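You operate a simulated robot arm through the tools that you are given. There is no shell and no other tool.

Carry out the task below with a simulated robot arm. There is one attempt and no reset: what you move stays moved.

JOB
Laminate the guest pass at the heat printed on it.
Fine: its board on the feed tray, grip end by the tray's knob; it comes out clear; lay the board on the small wire rack and turn the heat off.

The check looks at the end state, three seconds after you hand in, the way a careful person would. Anything else that was tipped, shoved, dropped, spilled or broken makes it a failure.

ROBOT AND FRAMES
A 6-joint arm with a two-finger gripper, fixed in place. Base frame: the origin is at the foot of the arm, x ahead of it, y to its left, z up; the work surface is at about z = 840. Lengths are in mm, angles in degrees, forces in N, time in s.
With the tool pointing down near the work surface it reaches from about 120 to 680 mm from the base axis. Its first joint turns from -66.0 to 66.0 degrees. Payload 2.45 kg.
The tool frame sits at the grasp point between the pads (the TCP): z along the fingers, y along the line on which they close. The tips reach 30 mm beyond it. Largest opening 106 mm; the body of the gripper starts 79 mm behind the TCP.
Orientation is that of the tool frame in the base frame, as a unit quaternion [x, y, z, w]. With the fingers straight down and closing along the base's y, the tool's x points along the base's -x, its y along +y and its z along -z.

CONTROLS
- The arm moves only by the tool drive_tool. Its argument "targets" is a list that holds one entry, the list of rows, each a list of 7 numbers: the shift along the base's x, y, z in units of 150 mm (1.0 is 150 mm), then the turn, a rotation vector about the base's x, y, z in units of 90 degrees (1.0 is 90 degrees), then the closure, from 0 (fully open) to 1 (shut). In form: [[[tx, ty, tz, wx, wy, wz, jaw], ...]]. A call has 1 to 20 rows; each row is the pose to reach, as a shift and turn from the pose commanded when the call began. A call with a number of a shift or a turn outside -1 to 1 is refused whole. Each row takes 0.2 s and may step no farther than 50 mm and 8.6 degrees from the row before; otherwise, or with a gripper value out of range, the whole call is refused. A pose out of reach is approached as far as the arm can. The call stops where the force on the tool passes 40 N (or 10 N more than at its start, if that is more) or the arm is blocked; 0.2 s more then pass. Each finger travels about 153 mm/s and halts on what it meets, pressing with about 43 N; the grip force reading is that of the motor and also rises with nothing between the fingers. The clock runs only during rows and for 0.2 s after the last one: add rows that repeat a pose to give the fingers time. The reply holds the time, the measured pose of the TCP, the force on the tool along the base axes, the opening and the grip force, in the units named above and with some noise, with the torque about the TCP (base axes, N m) and any sound that the robot's microphone picked up, and new pictures: "pictures" is both (left out), scene, wrist or none.
- Cameras (640 x 400 px; columns grow to the right, rows downward): "scene" is fixed at [63.6, 421.2, 1399.1]; the picture's right is [-0.69, -0.72, 0.00], its down [-0.44, 0.42, -0.79] and it looks along [0.58, -0.55, -0.61] (base axes); focal length 302 px, centre (320, 200). "wrist" rides on the gripper at [76, -2, -106] in the tool frame; the picture's right is [0.02, 1.00, 0.00], its down [-0.78, 0.02, -0.62] and it looks along [-0.62, 0.01, 0.78] (tool axes); focal length 247 px, centre (320, 200). There is no depth. A picture from a camera that has moved, and an enlarged one, comes with that camera's place and axes in the base frame and with its lens.
- inspect(camera, box): a new picture of the part [left, top, right, bottom] of that camera's present view, enlarged. The clock stands still meanwhile.
- hand_in(): hands the job in; it is judged then, once.

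Nothing tells you positions but the pictures and the camera data. Unless the task says otherwise, let go and move clear before handing in.

The tools are called after "Request:" as name(argument=value, ...) on one line, values as JSON. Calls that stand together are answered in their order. drive_tool: Moves the arm, as the interface text tells. Its arguments: {"type":"object","properties":{"targets":{"type":"array"},"pictures":{"type":"string","enum":["both","scene","wrist","none"]}},"required":["targets"]} The other tools are called the same way: inspect (camera, box) takes an enlarged picture of a part of a camera's view; hand_in () hands the job in.

At the start:

```text
time: 0.0
ee_pos: [330.6, 165.0, 1219.2]
tool_rot: [0.0, 1.0, 0.001, 0.001]
wrist_force: [-1.3, 0.8, -0.1]
wrist_torque: [0.02, 0.01, -0.01]
gripper_width: 106.0
grasp_force: 0.0
```

scene: 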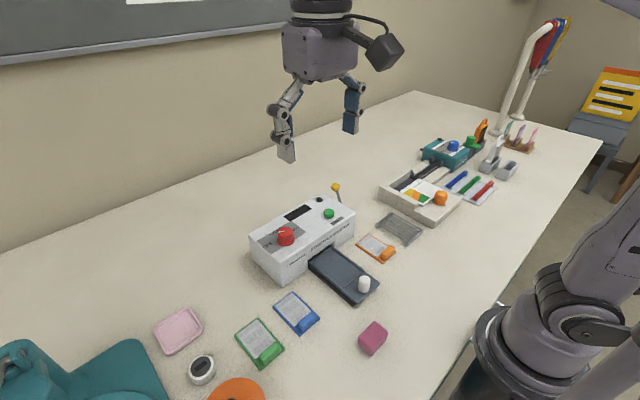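
wrist: 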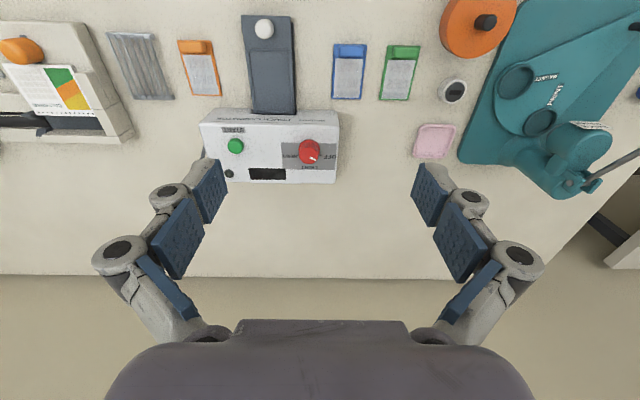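

I see a laminator with a red heat knob, a green button and a lever, a feed tray with a white knob, and three boards (orange, blue, green). There is also a small wire rack. I'll enlarge the pictures to read labels before moving.

Request:
inspect(camera="scene", box=[220, 170, 400, 310])

Request:
inspect(camera="scene", box=[220, 280, 400, 390])

Request:
inspect(camera="scene", box=[340, 120, 540, 270])

Request:
inspect(camera="wrist", box=[190, 0, 350, 190])

Request:
inspect(camera="wrist", box=[310, 20, 470, 180])

Request:
inspect(camera="wrist", box=[0, 0, 230, 160])

```text
2.86 times, centred on (310, 240) of scene
camera zoom: at [63.6, 421.2, 1399.1], right [-0.69, -0.72, 0.0], down [-0.44, 0.42, -0.79], along [0.58, -0.55, -0.61], focal length 863 px, centre (349, 86)
```

zoom: 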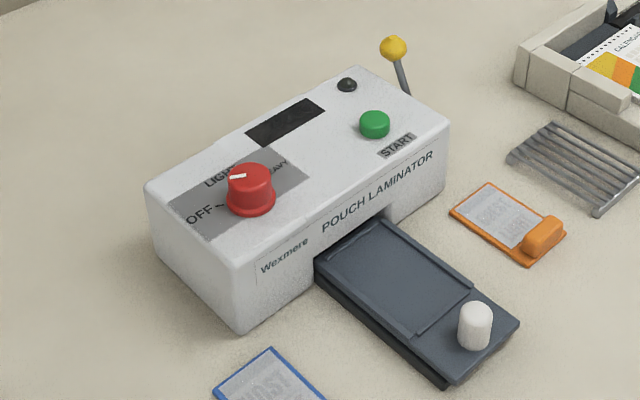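

```text
3.56 times, centred on (310, 335) of scene
camera zoom: at [63.6, 421.2, 1399.1], right [-0.69, -0.72, 0.0], down [-0.44, 0.42, -0.79], along [0.58, -0.55, -0.61], focal length 1074 px, centre (356, -280)
```

zoom: 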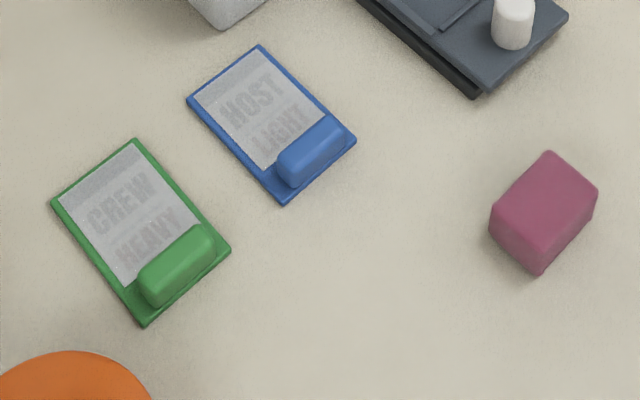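

```text
2.67 times, centred on (440, 195) of scene
camera zoom: at [63.6, 421.2, 1399.1], right [-0.69, -0.72, 0.0], down [-0.44, 0.42, -0.79], along [0.58, -0.55, -0.61], focal length 806 px, centre (0, 213)
```

zoom: 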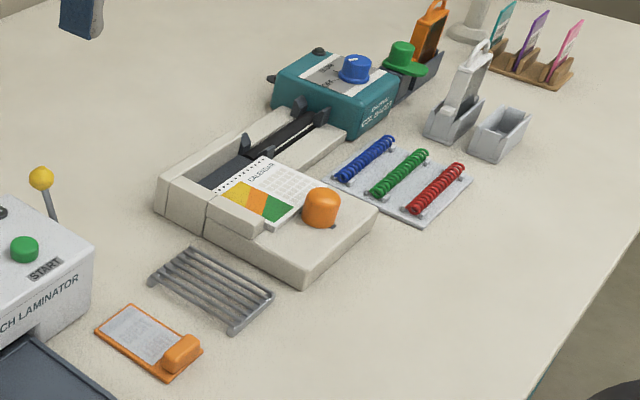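

```text
2.11 times, centred on (270, 95) of wrist
camera zoom: at [252.8, 162.8, 1326.8], right [-0.02, 1.0, 0.0], down [0.78, 0.02, 0.62], along [0.62, 0.01, -0.78], focal length 520 px, centre (425, 421)
```

zoom: 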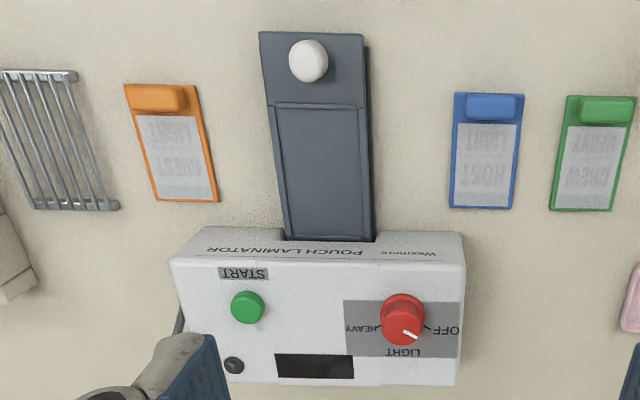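

```text
2.50 times, centred on (390, 100) of wrist
camera zoom: at [252.8, 162.8, 1326.8], right [-0.02, 1.0, 0.0], down [0.78, 0.02, 0.62], along [0.62, 0.01, -0.78], focal length 617 px, centre (145, 450)
```

zoom: 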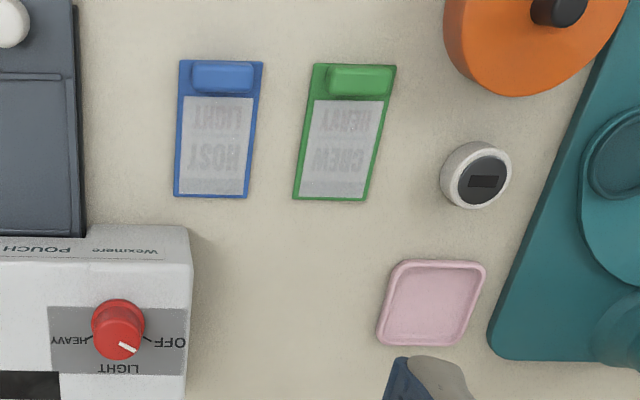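

```text
2.50 times, centred on (115, 80) of wrist
camera zoom: at [252.8, 162.8, 1326.8], right [-0.02, 1.0, 0.0], down [0.78, 0.02, 0.62], along [0.62, 0.01, -0.78], focal length 617 px, centre (832, 500)
```

zoom: 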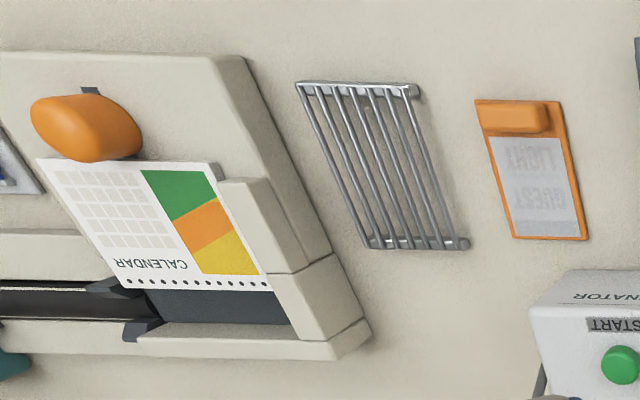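

The orange board reads "GUEST / LIGHT" as far as I can tell. I'll zoom in further to confirm that, and to see the heat knob, lever and tray.

Request:
inspect(camera="wrist", box=[170, 30, 230, 105])

Request:
inspect(camera="wrist", box=[270, 125, 345, 185])

Request:
inspect(camera="scene", box=[250, 200, 330, 265])

Request:
inspect(camera="scene", box=[300, 175, 370, 235])

Request:
inspect(camera="scene", box=[300, 235, 390, 310])

Request:
inspect(camera="scene", box=[350, 205, 430, 270])

```text
5.33 times, centred on (200, 68) of wrist
camera zoom: at [252.8, 162.8, 1326.8], right [-0.02, 1.0, 0.0], down [0.78, 0.02, 0.62], along [0.62, 0.01, -0.78], focal length 1317 px, centre (960, 907)
```

zoom: 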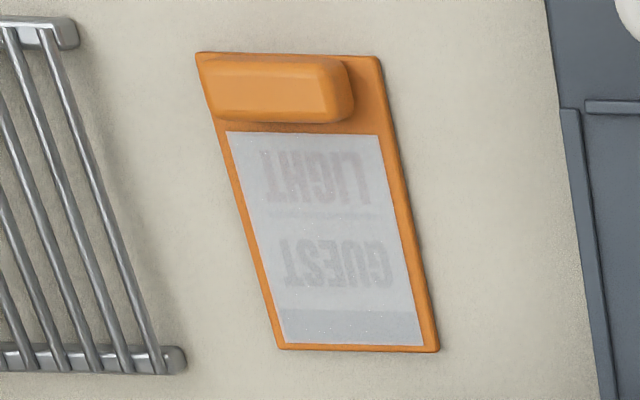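

```text
6.67 times, centred on (308, 155) of wrist
camera zoom: at [252.8, 162.8, 1326.8], right [-0.02, 1.0, 0.0], down [0.78, 0.02, 0.62], along [0.62, 0.01, -0.78], focal length 1646 px, centre (403, 500)
```

zoom: 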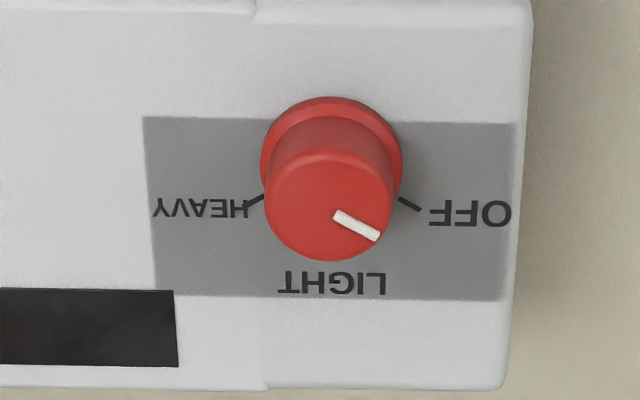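

```text
6.15 times, centred on (290, 232) of scene
camera zoom: at [63.6, 421.2, 1399.1], right [-0.69, -0.72, 0.0], down [-0.44, 0.42, -0.79], along [0.58, -0.55, -0.61], focal length 1859 px, centre (505, 0)
```

zoom: 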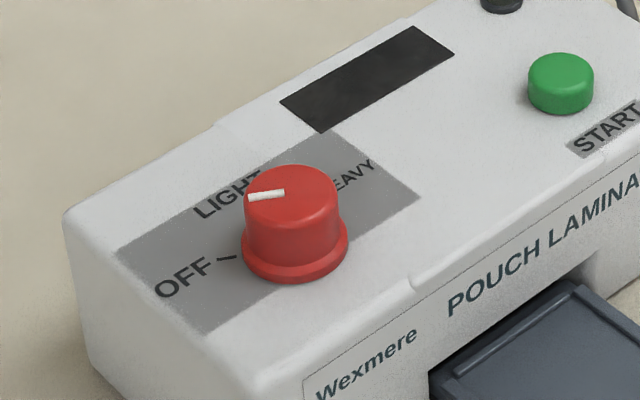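

```text
6.67 times, centred on (335, 205) of scene
camera zoom: at [63.6, 421.2, 1399.1], right [-0.69, -0.72, 0.0], down [-0.44, 0.42, -0.79], along [0.58, -0.55, -0.61], focal length 2014 px, centre (220, 167)
```

zoom: 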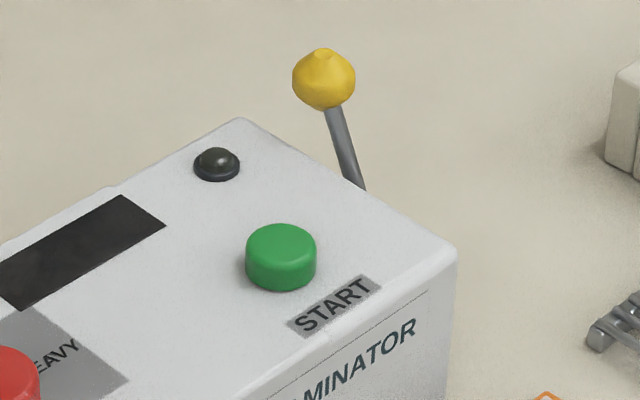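

```text
5.33 times, centred on (345, 272) of scene
camera zoom: at [63.6, 421.2, 1399.1], right [-0.69, -0.72, 0.0], down [-0.44, 0.42, -0.79], along [0.58, -0.55, -0.61], focal length 1611 px, centre (187, -187)
```

zoom: 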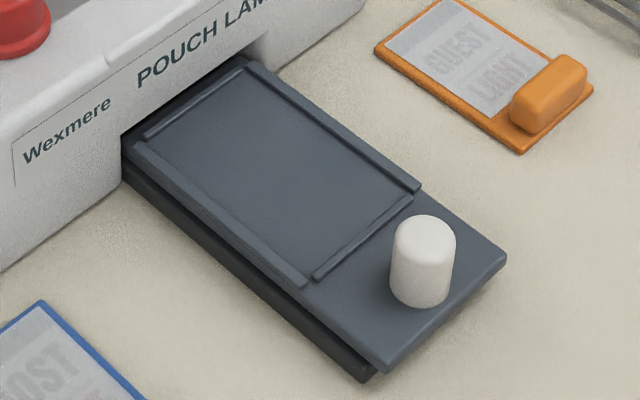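

```text
6.15 times, centred on (390, 238) of scene
camera zoom: at [63.6, 421.2, 1399.1], right [-0.69, -0.72, 0.0], down [-0.44, 0.42, -0.79], along [0.58, -0.55, -0.61], focal length 1859 px, centre (-111, -31)
```

zoom: 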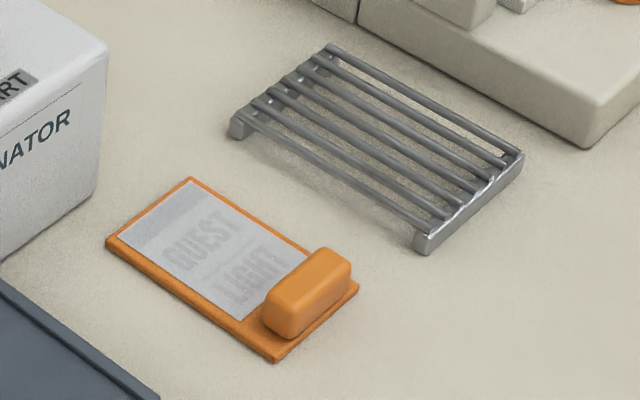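

The orange board is confirmed as GUEST, LIGHT. The heat knob points at OFF, LIGHT is straight away from the robot, and the board already lies grip end toward the robot. I'll bring the wrist camera lower over the tray, rack and board to measure heights.

Request:
drive_tool(targets=[[[-0.107, -0.19, -0.2, 0, 0, 0, 0], [-0.215, -0.38, -0.4, 0, 0, 0, 0], [-0.322, -0.57, -0.6, 0, 0, 0, 0], [-0.43, -0.76, -0.8, 0, 0, 0, 0], [-0.537, -0.95, -1.0, 0, 0, 0, 0], [-0.537, -0.95, -1.0, 0, 0, 0, 0]]])

```text
time: 1.4
ee_pos: [252.0, 23.9, 1070.0]
tool_rot: [-0.001, 1.0, 0.001, 0.001]
wrist_force: [0.3, 0.1, -0.5]
wrist_torque: [-0.02, 0.0, 0.01]
gripper_width: 106.0
grasp_force: 0.1
camera wrist: at [174.0, 22.3, 1177.0], right [-0.02, 1.0, 0.0], down [0.78, 0.02, 0.62], along [0.62, 0.01, -0.78], focal length 247 px, centre (320, 200)
```

scene: 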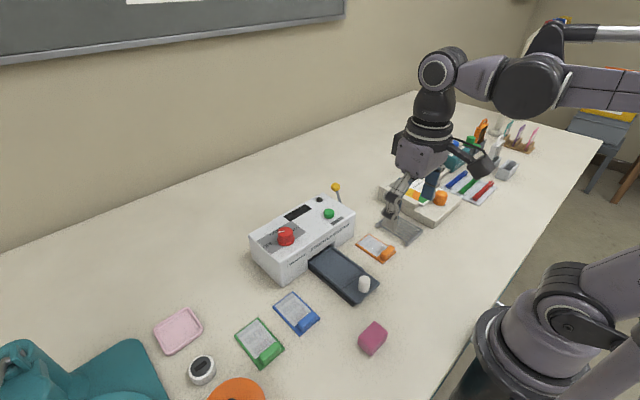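
wrist: 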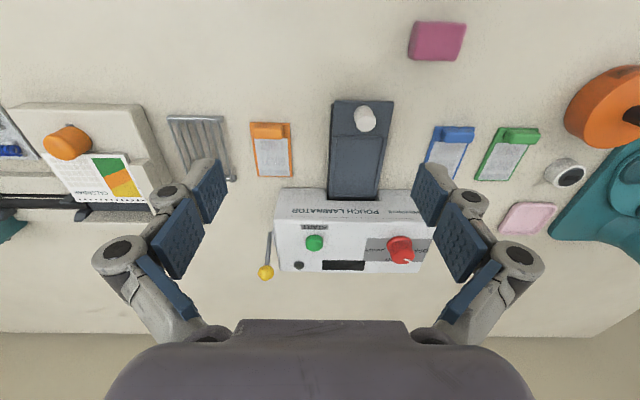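

The laminator sits straight ahead with the tray facing the robot. The orange board and the rack are to the tray's right. I'll enlarge these for measurements.

Request:
inspect(camera="wrist", box=[230, 90, 330, 190])

Request:
inspect(camera="wrist", box=[310, 85, 410, 210])

Request:
inspect(camera="wrist", box=[250, 180, 440, 290])

Request:
inspect(camera="wrist", box=[140, 95, 260, 195])

```text
4.00 times, centred on (280, 140) of wrist
camera zoom: at [174.0, 22.3, 1177.0], right [-0.02, 1.0, 0.0], down [0.78, 0.02, 0.62], along [0.62, 0.01, -0.78], focal length 988 px, centre (480, 440)
```

zoom: 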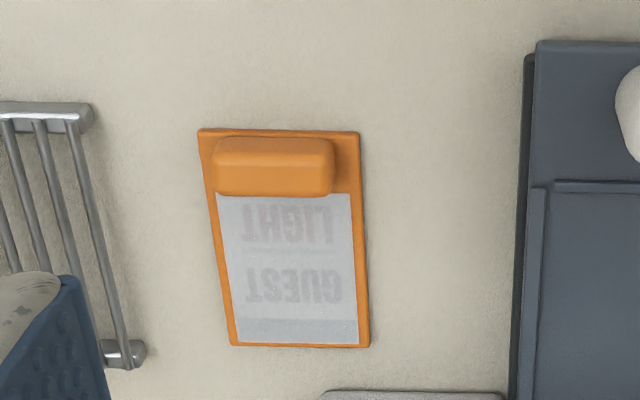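

```text
3.20 times, centred on (360, 148) of wrist
camera zoom: at [174.0, 22.3, 1177.0], right [-0.02, 1.0, 0.0], down [0.78, 0.02, 0.62], along [0.62, 0.01, -0.78], focal length 790 px, centre (192, 368)
```

zoom: 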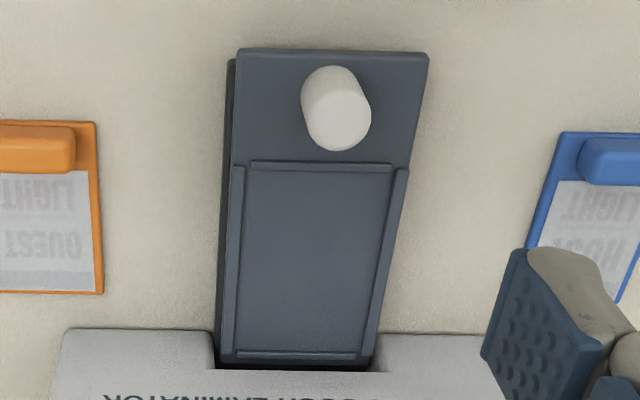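

```text
3.37 times, centred on (345, 235) of wrist
camera zoom: at [174.0, 22.3, 1177.0], right [-0.02, 1.0, 0.0], down [0.78, 0.02, 0.62], along [0.62, 0.01, -0.78], focal length 832 px, centre (236, 82)
```

zoom: 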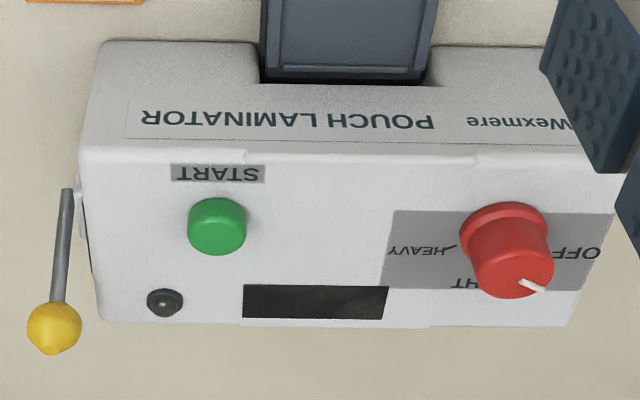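

```text
4.00 times, centred on (200, 145) of wrist
camera zoom: at [174.0, 22.3, 1177.0], right [-0.02, 1.0, 0.0], down [0.78, 0.02, 0.62], along [0.62, 0.01, -0.78], focal length 988 px, centre (800, 420)
```

zoom: 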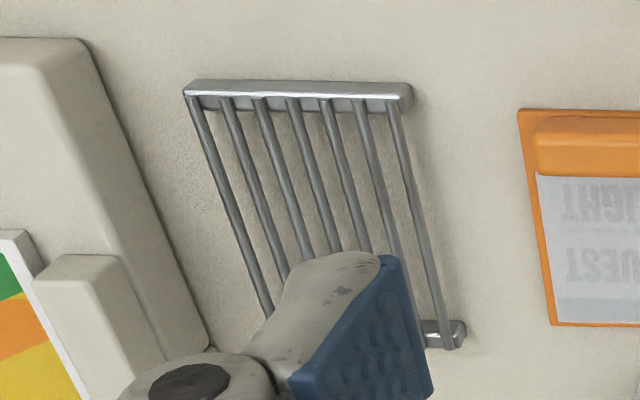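

Measurements from the two views give these positions:
- **Guest board:** x 304–392, y −75…−18, grip bar near (313, −47).
- **Tray:** recess near y 48–111, x 316–418, with its knob near (285, 79).
- **Rack:** centred near (343, −141).
- **Heat knob:** near (454, 146), top around z 952.

I'll hover over the grip bar for a closer look.

Request:
drive_tool(targets=[[[0.1, -0.115, -0.2, 0, 0, 0, 0.1], [0.2, -0.23, -0.4, 0, 0, 0, 0.2], [0.3, -0.35, -0.6, 0, 0, 0, 0.3], [0.41, -0.46, -0.8, 0, 0, 0, 0.4], [0.41, -0.46, -0.867, 0, 0, 0, 0.4], [0.41, -0.46, -0.867, 0, 0, 0, 0.4]]])

```text
time: 2.8
ee_pos: [312.6, -46.3, 939.5]
tool_rot: [-0.001, 1.0, 0.002, 0.001]
wrist_force: [-0.2, 0.2, 0.5]
wrist_torque: [-0.03, -0.03, 0.01]
gripper_width: 63.6
grasp_force: 0.0
camera wrist: at [234.1, -48.7, 1045.8], right [-0.02, 1.0, 0.0], down [0.78, 0.02, 0.62], along [0.62, 0.01, -0.78], focal length 247 px, centre (320, 200)
```

scene: 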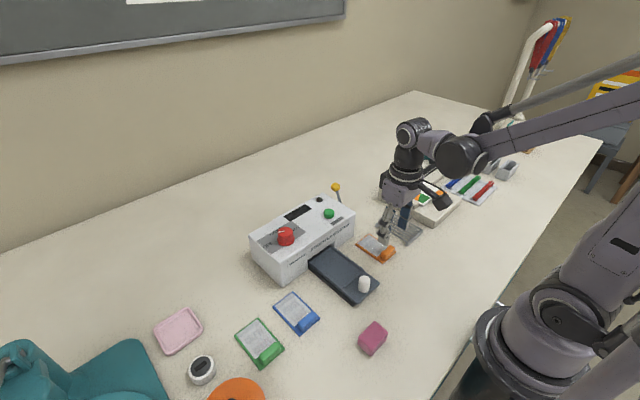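
wrist: 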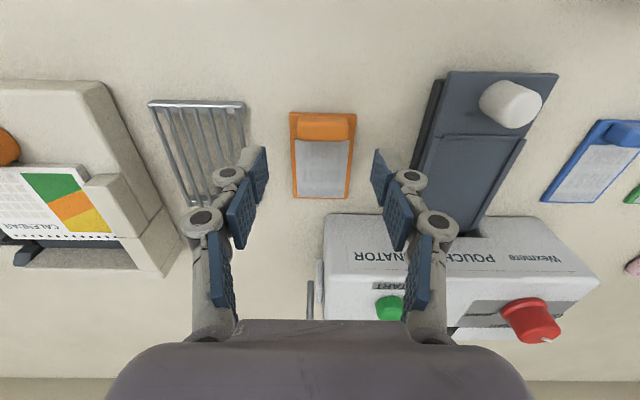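

The gripper is above the orange grip bar, nearly centred. I'll zoom in to fine-tune the position and read the bar's height.

Request:
inspect(camera="wrist", box=[260, 95, 390, 210])

Request:
inspect(camera="wrist", box=[130, 80, 290, 230])

Request:
inspect(camera="wrist", box=[400, 60, 570, 250])

Request:
inspect(camera="scene", box=[345, 190, 435, 270])

```text
3.48 times, centred on (325, 152) of wrist
camera zoom: at [234.1, -48.7, 1045.8], right [-0.02, 1.0, 0.0], down [0.78, 0.02, 0.62], along [0.62, 0.01, -0.78], focal length 859 px, centre (303, 365)
```

zoom: 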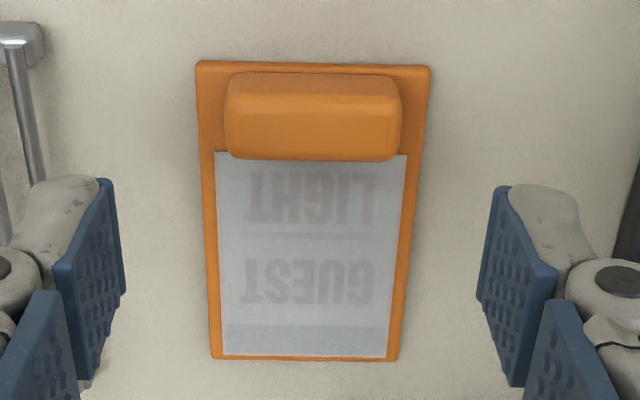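

```text
2.67 times, centred on (210, 155) of wrist
camera zoom: at [234.1, -48.7, 1045.8], right [-0.02, 1.0, 0.0], down [0.78, 0.02, 0.62], along [0.62, 0.01, -0.78], focal length 659 px, centre (613, 320)
```

zoom: 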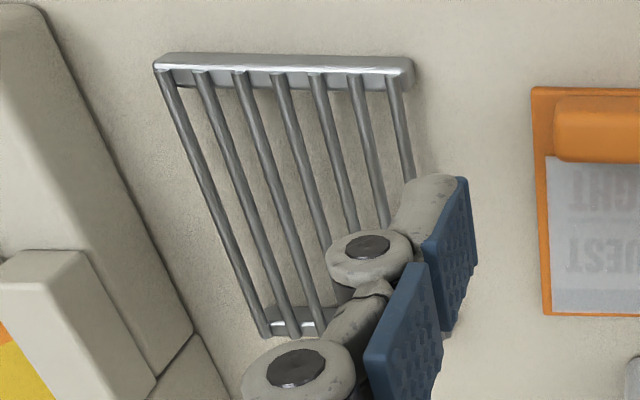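

```text
2.11 times, centred on (485, 155) of wrist
camera zoom: at [234.1, -48.7, 1045.8], right [-0.02, 1.0, 0.0], down [0.78, 0.02, 0.62], along [0.62, 0.01, -0.78], focal length 520 px, centre (-27, 295)
```

zoom: 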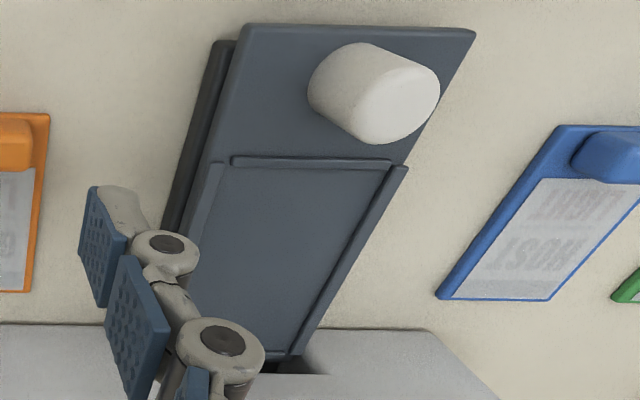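

```text
5.00 times, centred on (390, 230) of scene
camera zoom: at [63.6, 421.2, 1399.1], right [-0.69, -0.72, 0.0], down [-0.44, 0.42, -0.79], along [0.58, -0.55, -0.61], focal length 1510 px, centre (-30, 50)
```

zoom: 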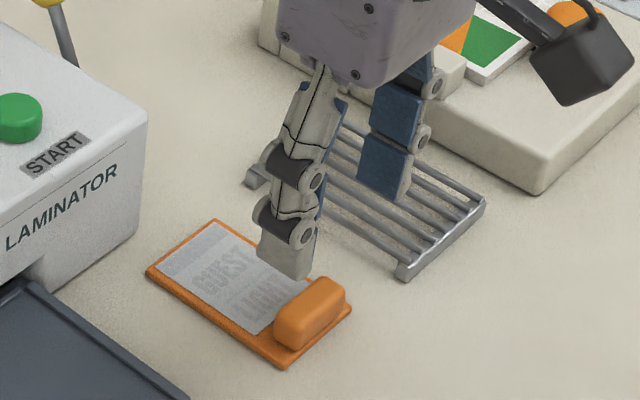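

The bar centre measures about (314, −45.5), its top is near z 857, and the fingers straddle it with clear room. I'll lower the tips to just above the board face.

Request:
drive_tool(targets=[[[0.012, 0.005, -0.15, 0, 0, 0, 0.4], [0.012, 0.005, -0.3, 0, 0, 0, 0.42], [0.012, 0.005, -0.4, 0, 0, 0, 0.45], [0.012, 0.005, -0.4, 0, 0, 0, 0.45]]])

```text
time: 3.8
ee_pos: [314.2, -45.8, 881.2]
tool_rot: [0.0, 1.0, 0.001, 0.001]
wrist_force: [0.3, 0.1, 0.3]
wrist_torque: [-0.02, 0.03, -0.01]
gripper_width: 58.3
grasp_force: 0.1
camera wrist: at [236.2, -47.1, 987.1], right [-0.02, 1.0, 0.0], down [0.78, 0.02, 0.62], along [0.62, 0.01, -0.78], focal length 247 px, centre (320, 200)
```

scene: 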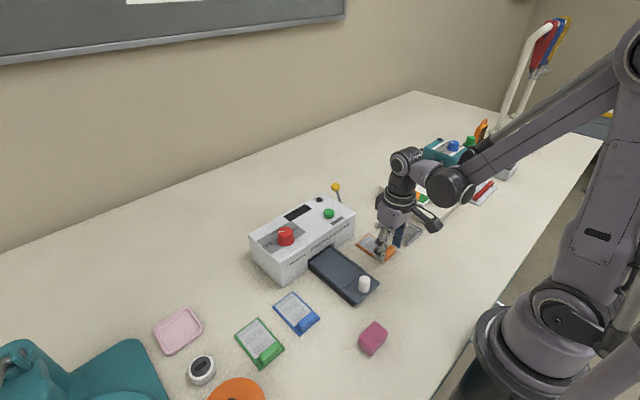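
wrist: 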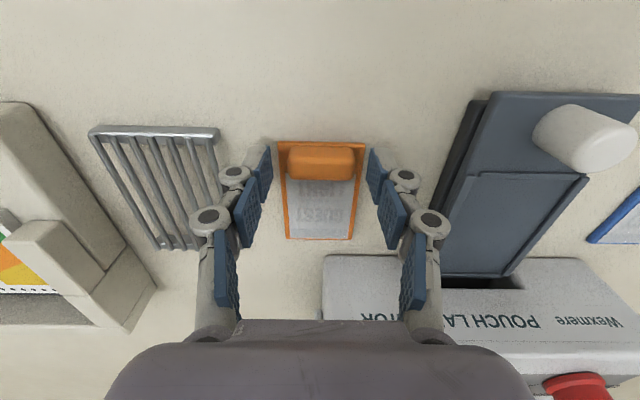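

Request:
inspect(camera="scene", box=[345, 210, 425, 275])

Request:
inspect(camera="wrist", box=[240, 125, 400, 245])

```text
6.15 times, centred on (385, 242) of scene
camera zoom: at [63.6, 421.2, 1399.1], right [-0.69, -0.72, 0.0], down [-0.44, 0.42, -0.79], along [0.58, -0.55, -0.61], focal length 1859 px, centre (-80, -62)
```

zoom: 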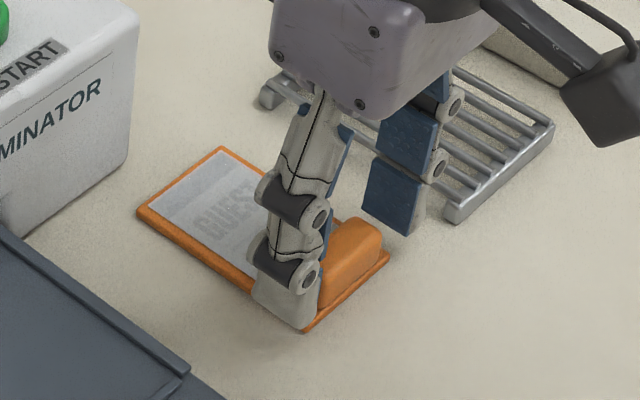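

```text
3.33 times, centred on (320, 185) of wrist
camera zoom: at [236.2, -47.1, 987.1], right [-0.02, 1.0, 0.0], down [0.78, 0.02, 0.62], along [0.62, 0.01, -0.78], focal length 823 px, centre (320, 250)
```

zoom: 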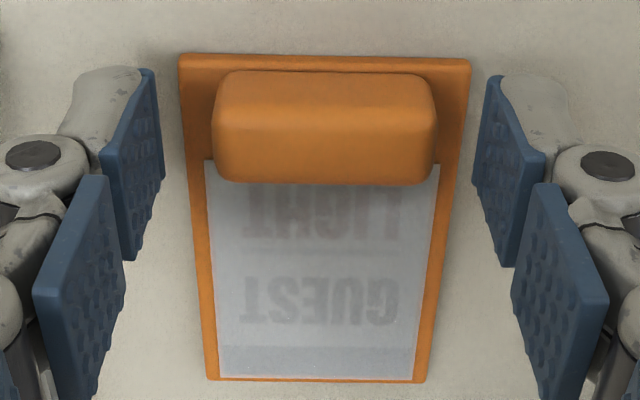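

The tips are level with the bar's sides. I'll go down 3 mm more and close on the bar.

Request:
drive_tool(targets=[[[0, 0.005, -0.022, 0, 0, 0, 0.45], [0, 0.005, -0.022, 0, 0, 0, 0.55], [0, 0.005, -0.022, 0, 0, 0, 0.62], [0, 0.005, -0.022, 0, 0, 0, 0.7], [0, 0.005, -0.022, 0, 0, 0, 0.7]]])

```text
time: 5.0
ee_pos: [312.2, -45.7, 876.5]
tool_rot: [-0.001, 1.0, 0.001, 0.0]
wrist_force: [-0.1, -0.6, 2.4]
wrist_torque: [0.02, -0.07, -0.01]
gripper_width: 38.6
grasp_force: 42.8
camera wrist: at [235.3, -46.2, 983.3], right [-0.02, 1.0, 0.0], down [0.78, 0.02, 0.62], along [0.62, 0.01, -0.78], focal length 247 px, centre (320, 200)
```

scene: 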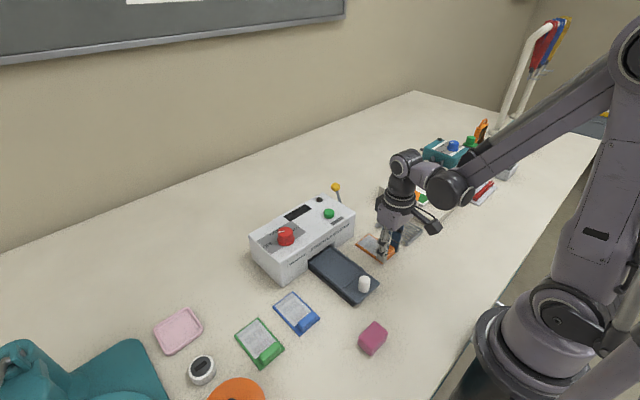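
wrist: 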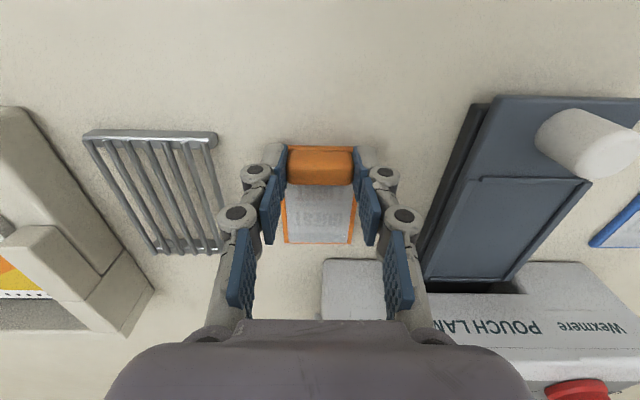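

The bar is gripped, with an opening of 38.6 mm and 43 N. I'll lift it and check how the board hangs.

Request:
drive_tool(targets=[[[0, 0.005, 0.05, 0, 0, 0, 0.7], [0, 0.005, 0.2, 0, 0, 0, 0.7], [0, 0.005, 0.4, 0, 0, 0, 0.7], [0, 0.005, 0.5, 0, 0, 0, 0.7], [0, 0.005, 0.5, 0, 0, 0, 0.7]]])

Request:
inspect(camera="wrist", box=[240, 125, 400, 245])

Request:
inspect(camera="scene", box=[345, 180, 425, 275])

```text
time: 6.2
ee_pos: [314.4, -44.2, 953.2]
tool_rot: [-0.001, 1.0, 0.001, 0.0]
wrist_force: [-0.4, 0.2, -0.9]
wrist_torque: [-0.01, 0.04, 0.0]
gripper_width: 38.6
grasp_force: 42.7
camera wrist: at [236.9, -46.5, 1060.2], right [-0.02, 1.0, 0.0], down [0.78, 0.02, 0.62], along [0.62, 0.01, -0.78], focal length 247 px, centre (320, 200)
```

scene: 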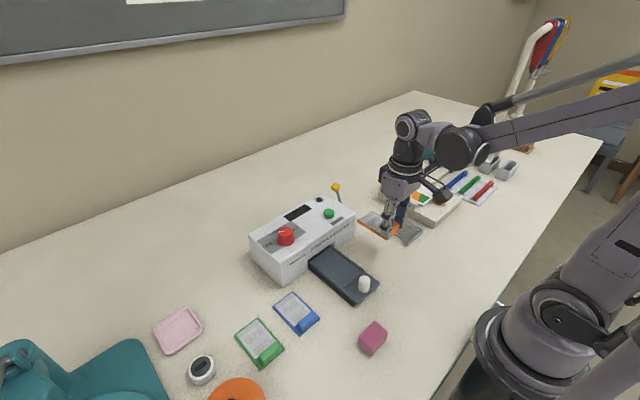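
wrist: 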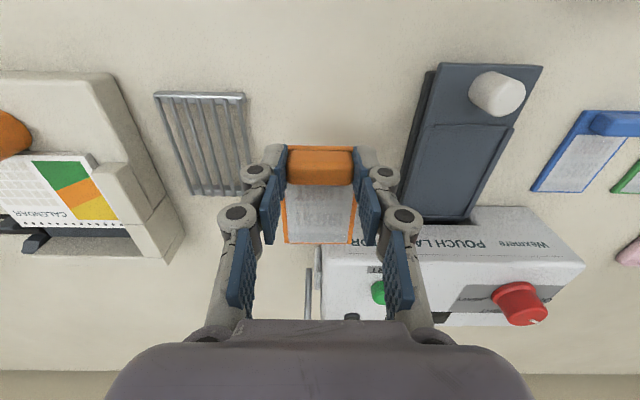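

```text
3.33 times, centred on (320, 185) of wrist
camera zoom: at [236.9, -46.5, 1060.2], right [-0.02, 1.0, 0.0], down [0.78, 0.02, 0.62], along [0.62, 0.01, -0.78], focal length 823 px, centre (320, 250)
```

zoom: 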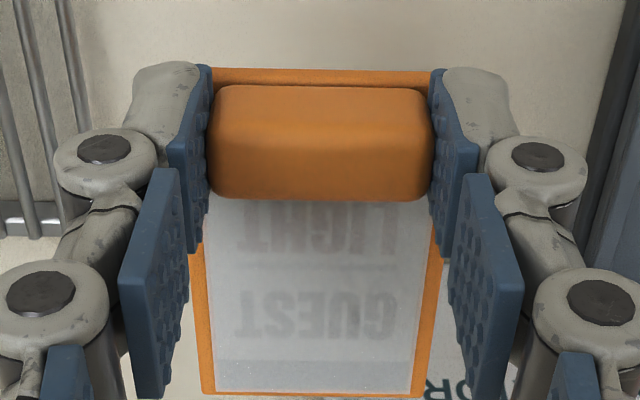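

```text
4.21 times, centred on (385, 228) of scene
camera zoom: at [63.6, 421.2, 1399.1], right [-0.69, -0.72, 0.0], down [-0.44, 0.42, -0.79], along [0.58, -0.55, -0.61], focal length 1272 px, centre (46, 84)
```

zoom: 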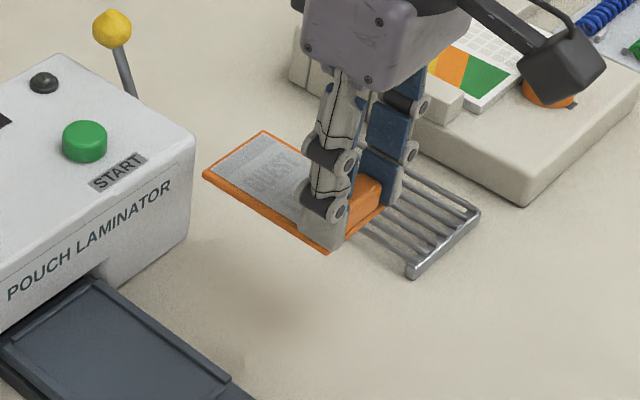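

The board is held level. Before carrying it to the tray, I'll zoom in on the tray recess from here to pin down its lips and rails.

Request:
inspect(camera="wrist", box=[390, 60, 550, 160])

Request:
inspect(camera="wrist", box=[380, 110, 540, 230])

Request:
inspect(camera="scene", box=[300, 235, 390, 310])

```text
4.00 times, centred on (470, 110) of wrist
camera zoom: at [236.9, -46.5, 1060.2], right [-0.02, 1.0, 0.0], down [0.78, 0.02, 0.62], along [0.62, 0.01, -0.78], focal length 988 px, centre (-280, 560)
```

zoom: 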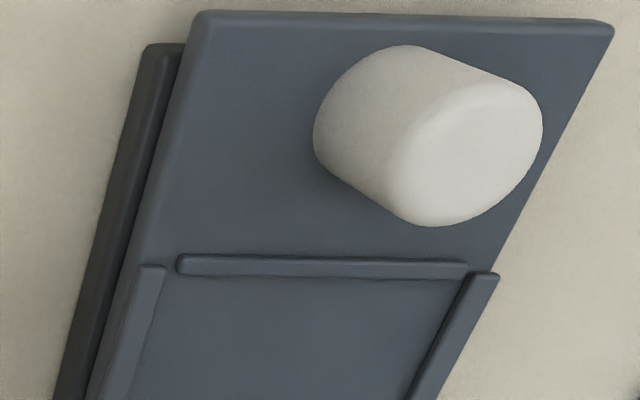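

```text
3.33 times, centred on (460, 170) of wrist
camera zoom: at [236.9, -46.5, 1060.2], right [-0.02, 1.0, 0.0], down [0.78, 0.02, 0.62], along [0.62, 0.01, -0.78], focal length 823 px, centre (-147, 300)
```

zoom: 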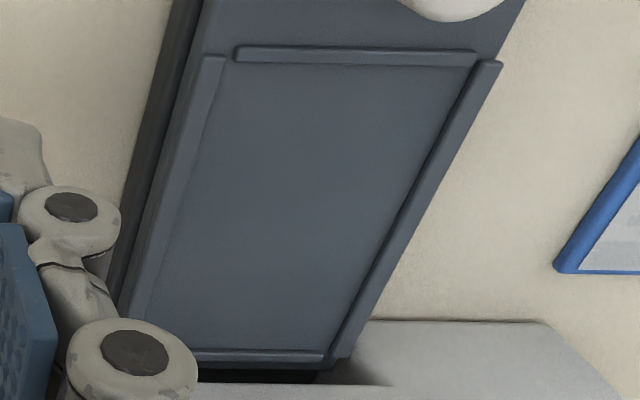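

```text
5.33 times, centred on (345, 272) of scene
camera zoom: at [63.6, 421.2, 1399.1], right [-0.69, -0.72, 0.0], down [-0.44, 0.42, -0.79], along [0.58, -0.55, -0.61], focal length 1611 px, centre (187, -187)
```

zoom: 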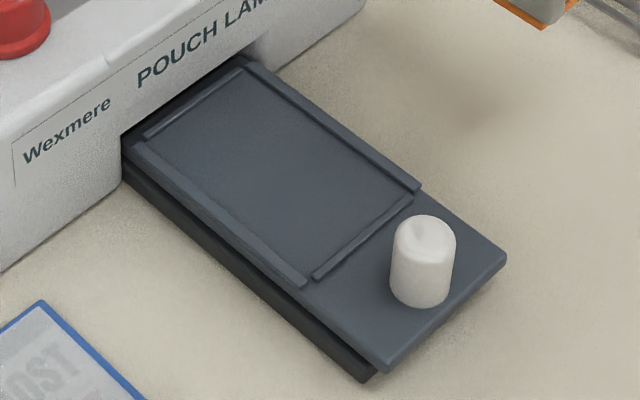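

The tray floor is at about z 856.5, with recess x 319–415 and y 46.6–110, so the board (88 × 56) fits with a few mm to spare. I'll carry it over and hover a little above the recess.

Request:
drive_tool(targets=[[[0, 0.2, 0, 0, 0, 0, 0.7], [0, 0.45, 0, 0, 0, 0, 0.7], [0, 0.7, 0, 0, 0, 0, 0.7], [0, 0.817, 0, 0, 0, 0, 0.7], [0.105, 0.817, 0, 0, 0, 0, 0.7], [0.105, 0.817, -0.15, 0, 0, 0, 0.7], [0.105, 0.817, -0.3, 0, 0, 0, 0.7], [0.105, 0.817, -0.3, 0, 0, 0, 0.7]]])

Request:
inspect(camera="wrist", box=[230, 110, 410, 260])

Request:
inspect(camera="scene", box=[295, 220, 395, 310])

```text
time: 8.0
ee_pos: [328.5, 76.9, 906.5]
tool_rot: [0.0, 1.0, 0.001, 0.001]
wrist_force: [0.8, 0.0, -0.1]
wrist_torque: [0.01, 0.03, 0.01]
gripper_width: 38.6
grasp_force: 43.5
camera wrist: at [250.0, 75.7, 1012.6], right [-0.02, 1.0, 0.0], down [0.78, 0.02, 0.62], along [0.62, 0.01, -0.78], focal length 247 px, centre (320, 200)
```

scene: 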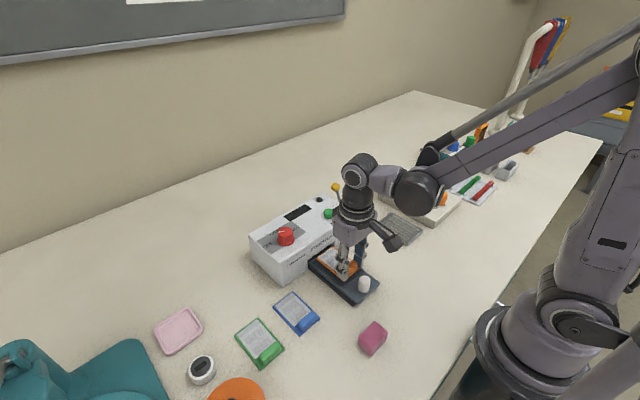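
wrist: 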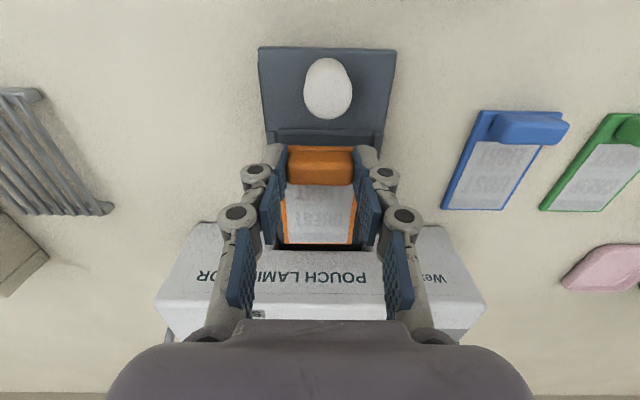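

```text
2.67 times, centred on (320, 185) of wrist
camera zoom: at [250.0, 75.7, 1012.6], right [-0.02, 1.0, 0.0], down [0.78, 0.02, 0.62], along [0.62, 0.01, -0.78], focal length 659 px, centre (320, 240)
```

zoom: 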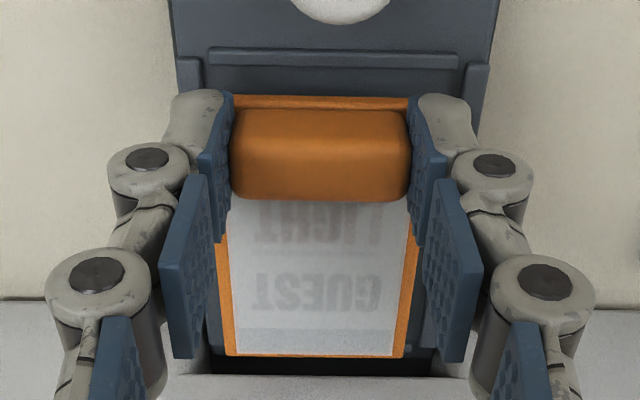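

```text
4.44 times, centred on (345, 265) of scene
camera zoom: at [63.6, 421.2, 1399.1], right [-0.69, -0.72, 0.0], down [-0.44, 0.42, -0.79], along [0.58, -0.55, -0.61], focal length 1343 px, centre (209, -89)
```

zoom: 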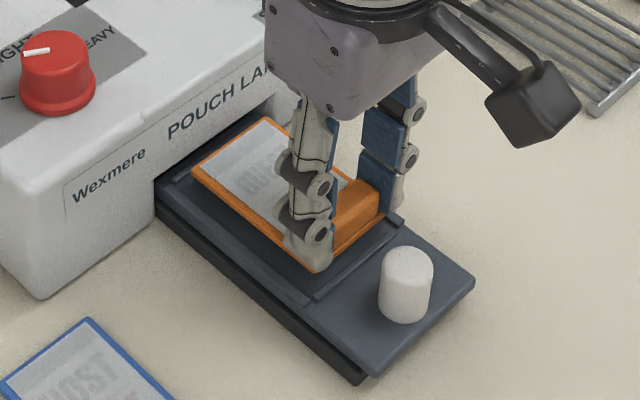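

The board is over the recess and straight. It looks about 2 mm off centre in y and slightly close to the near lip, so I'll zoom in before lowering.

Request:
inspect(camera="wrist", box=[255, 115, 385, 165])

Request:
inspect(camera="wrist", box=[265, 215, 375, 265])

Request:
inspect(camera="scene", box=[325, 240, 395, 295])

Request:
inspect(camera="scene", box=[325, 240, 370, 270])

```text
4.92 times, centred on (320, 140) of wrist
camera zoom: at [250.0, 75.7, 1012.6], right [-0.02, 1.0, 0.0], down [0.78, 0.02, 0.62], along [0.62, 0.01, -0.78], focal length 1216 px, centre (320, 495)
```

zoom: 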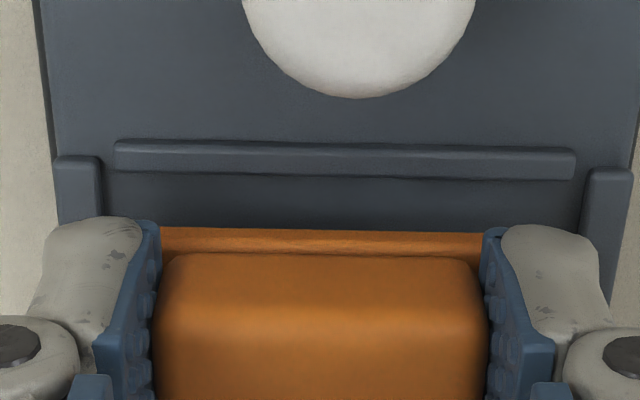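

```text
5.82 times, centred on (320, 240) of wrist
camera zoom: at [250.0, 75.7, 1012.6], right [-0.02, 1.0, 0.0], down [0.78, 0.02, 0.62], along [0.62, 0.01, -0.78], focal length 1437 px, centre (320, -33)
```

zoom: 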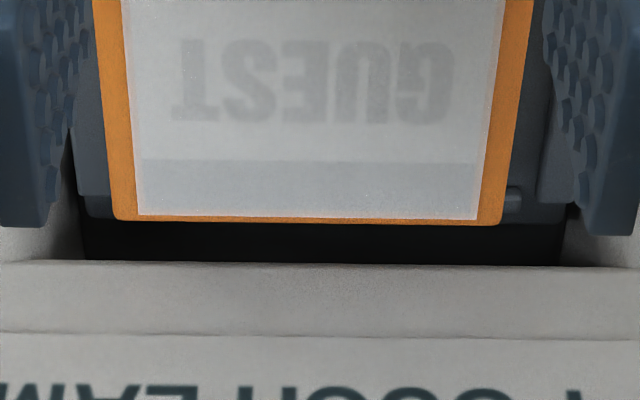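

```text
7.27 times, centred on (360, 268) of scene
camera zoom: at [63.6, 421.2, 1399.1], right [-0.69, -0.72, 0.0], down [-0.44, 0.42, -0.79], along [0.58, -0.55, -0.61], focal length 2197 px, centre (29, -291)
```

zoom: 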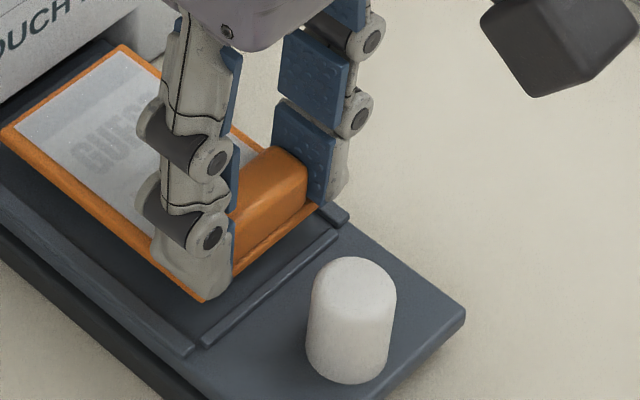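

```text
13.33 times, centred on (348, 255) of scene
camera zoom: at [63.6, 421.2, 1399.1], right [-0.69, -0.72, 0.0], down [-0.44, 0.42, -0.79], along [0.58, -0.55, -0.61], focal length 4028 px, centre (-47, -533)
```

zoom: 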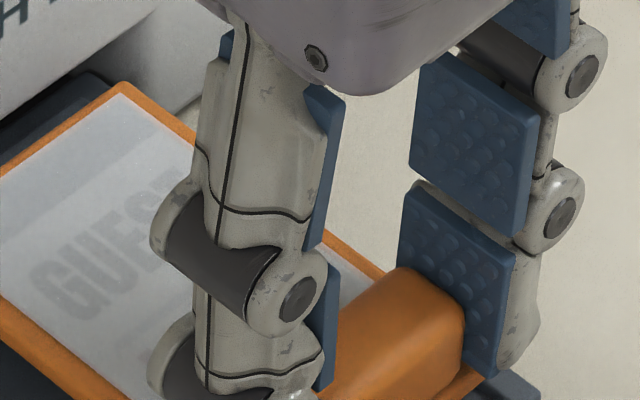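

The tray centre is about 2.5 mm to +y of the board, and a few mm more clearance at the near lip is wise. I'll shift +3 mm in x and +2.5 mm in y, then lower close to the tray floor.

Request:
drive_tool(targets=[[[0.02, 0.0167, 0, 0, 0, 0, 0.7], [0.02, 0.0167, -0.04, 0, 0, 0, 0.7], [0.02, 0.0167, -0.07, 0, 0, 0, 0.7], [0.02, 0.0167, -0.07, 0, 0, 0, 0.7]]])

Request:
inspect(camera="wrist", box=[255, 115, 385, 165])

Request:
inspect(camera="wrist", box=[265, 215, 375, 265])

Request:
inspect(camera="scene", box=[300, 235, 390, 300])

```text
time: 9.0
ee_pos: [332.3, 78.9, 895.8]
tool_rot: [-0.001, 1.0, 0.001, 0.0]
wrist_force: [-0.3, 0.0, 16.3]
wrist_torque: [-0.02, -0.4, 0.01]
gripper_width: 38.6
grasp_force: 43.0
camera wrist: at [254.2, 78.2, 1003.1], right [-0.02, 1.0, 0.0], down [0.78, 0.02, 0.62], along [0.62, 0.01, -0.78], focal length 247 px, centre (320, 200)
```

scene: 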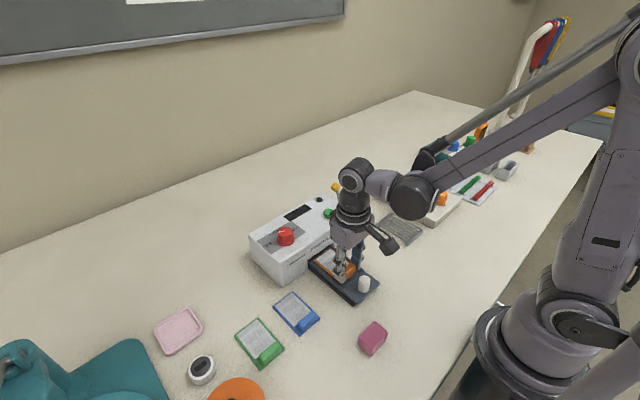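
wrist: 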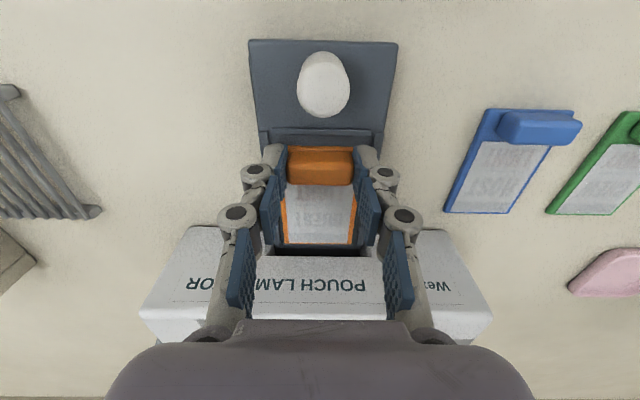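

```text
4.92 times, centred on (320, 140) of wrist
camera zoom: at [254.2, 78.2, 1003.1], right [-0.02, 1.0, 0.0], down [0.78, 0.02, 0.62], along [0.62, 0.01, -0.78], focal length 1216 px, centre (320, 495)
```

zoom: 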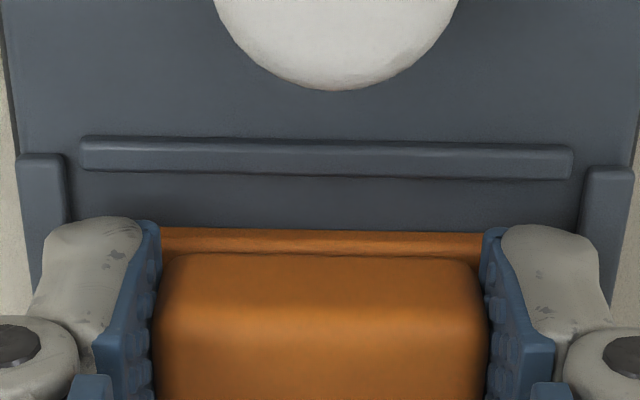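

```text
5.82 times, centred on (320, 240) of wrist
camera zoom: at [254.2, 78.2, 1003.1], right [-0.02, 1.0, 0.0], down [0.78, 0.02, 0.62], along [0.62, 0.01, -0.78], focal length 1437 px, centre (320, -33)
```

zoom: 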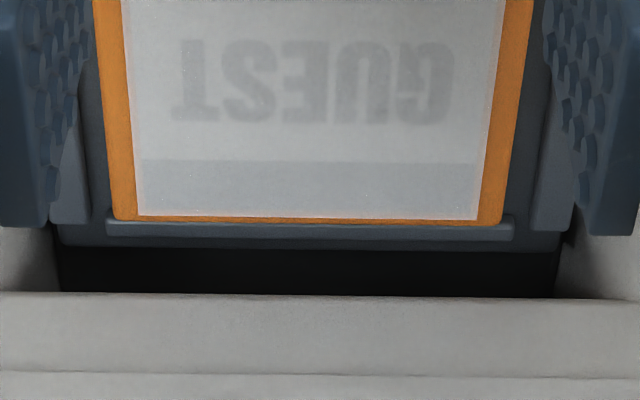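

```text
6.15 times, centred on (345, 268) of scene
camera zoom: at [63.4, 421.2, 1399.1], right [-0.69, -0.72, 0.0], down [-0.44, 0.42, -0.79], along [0.58, -0.55, -0.61], focal length 1859 px, centre (166, -215)
```

zoom: 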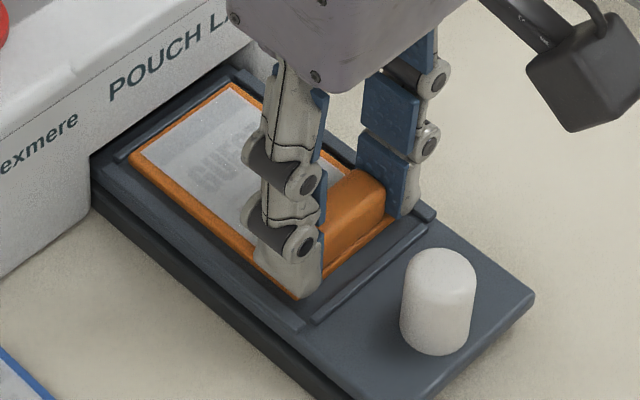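

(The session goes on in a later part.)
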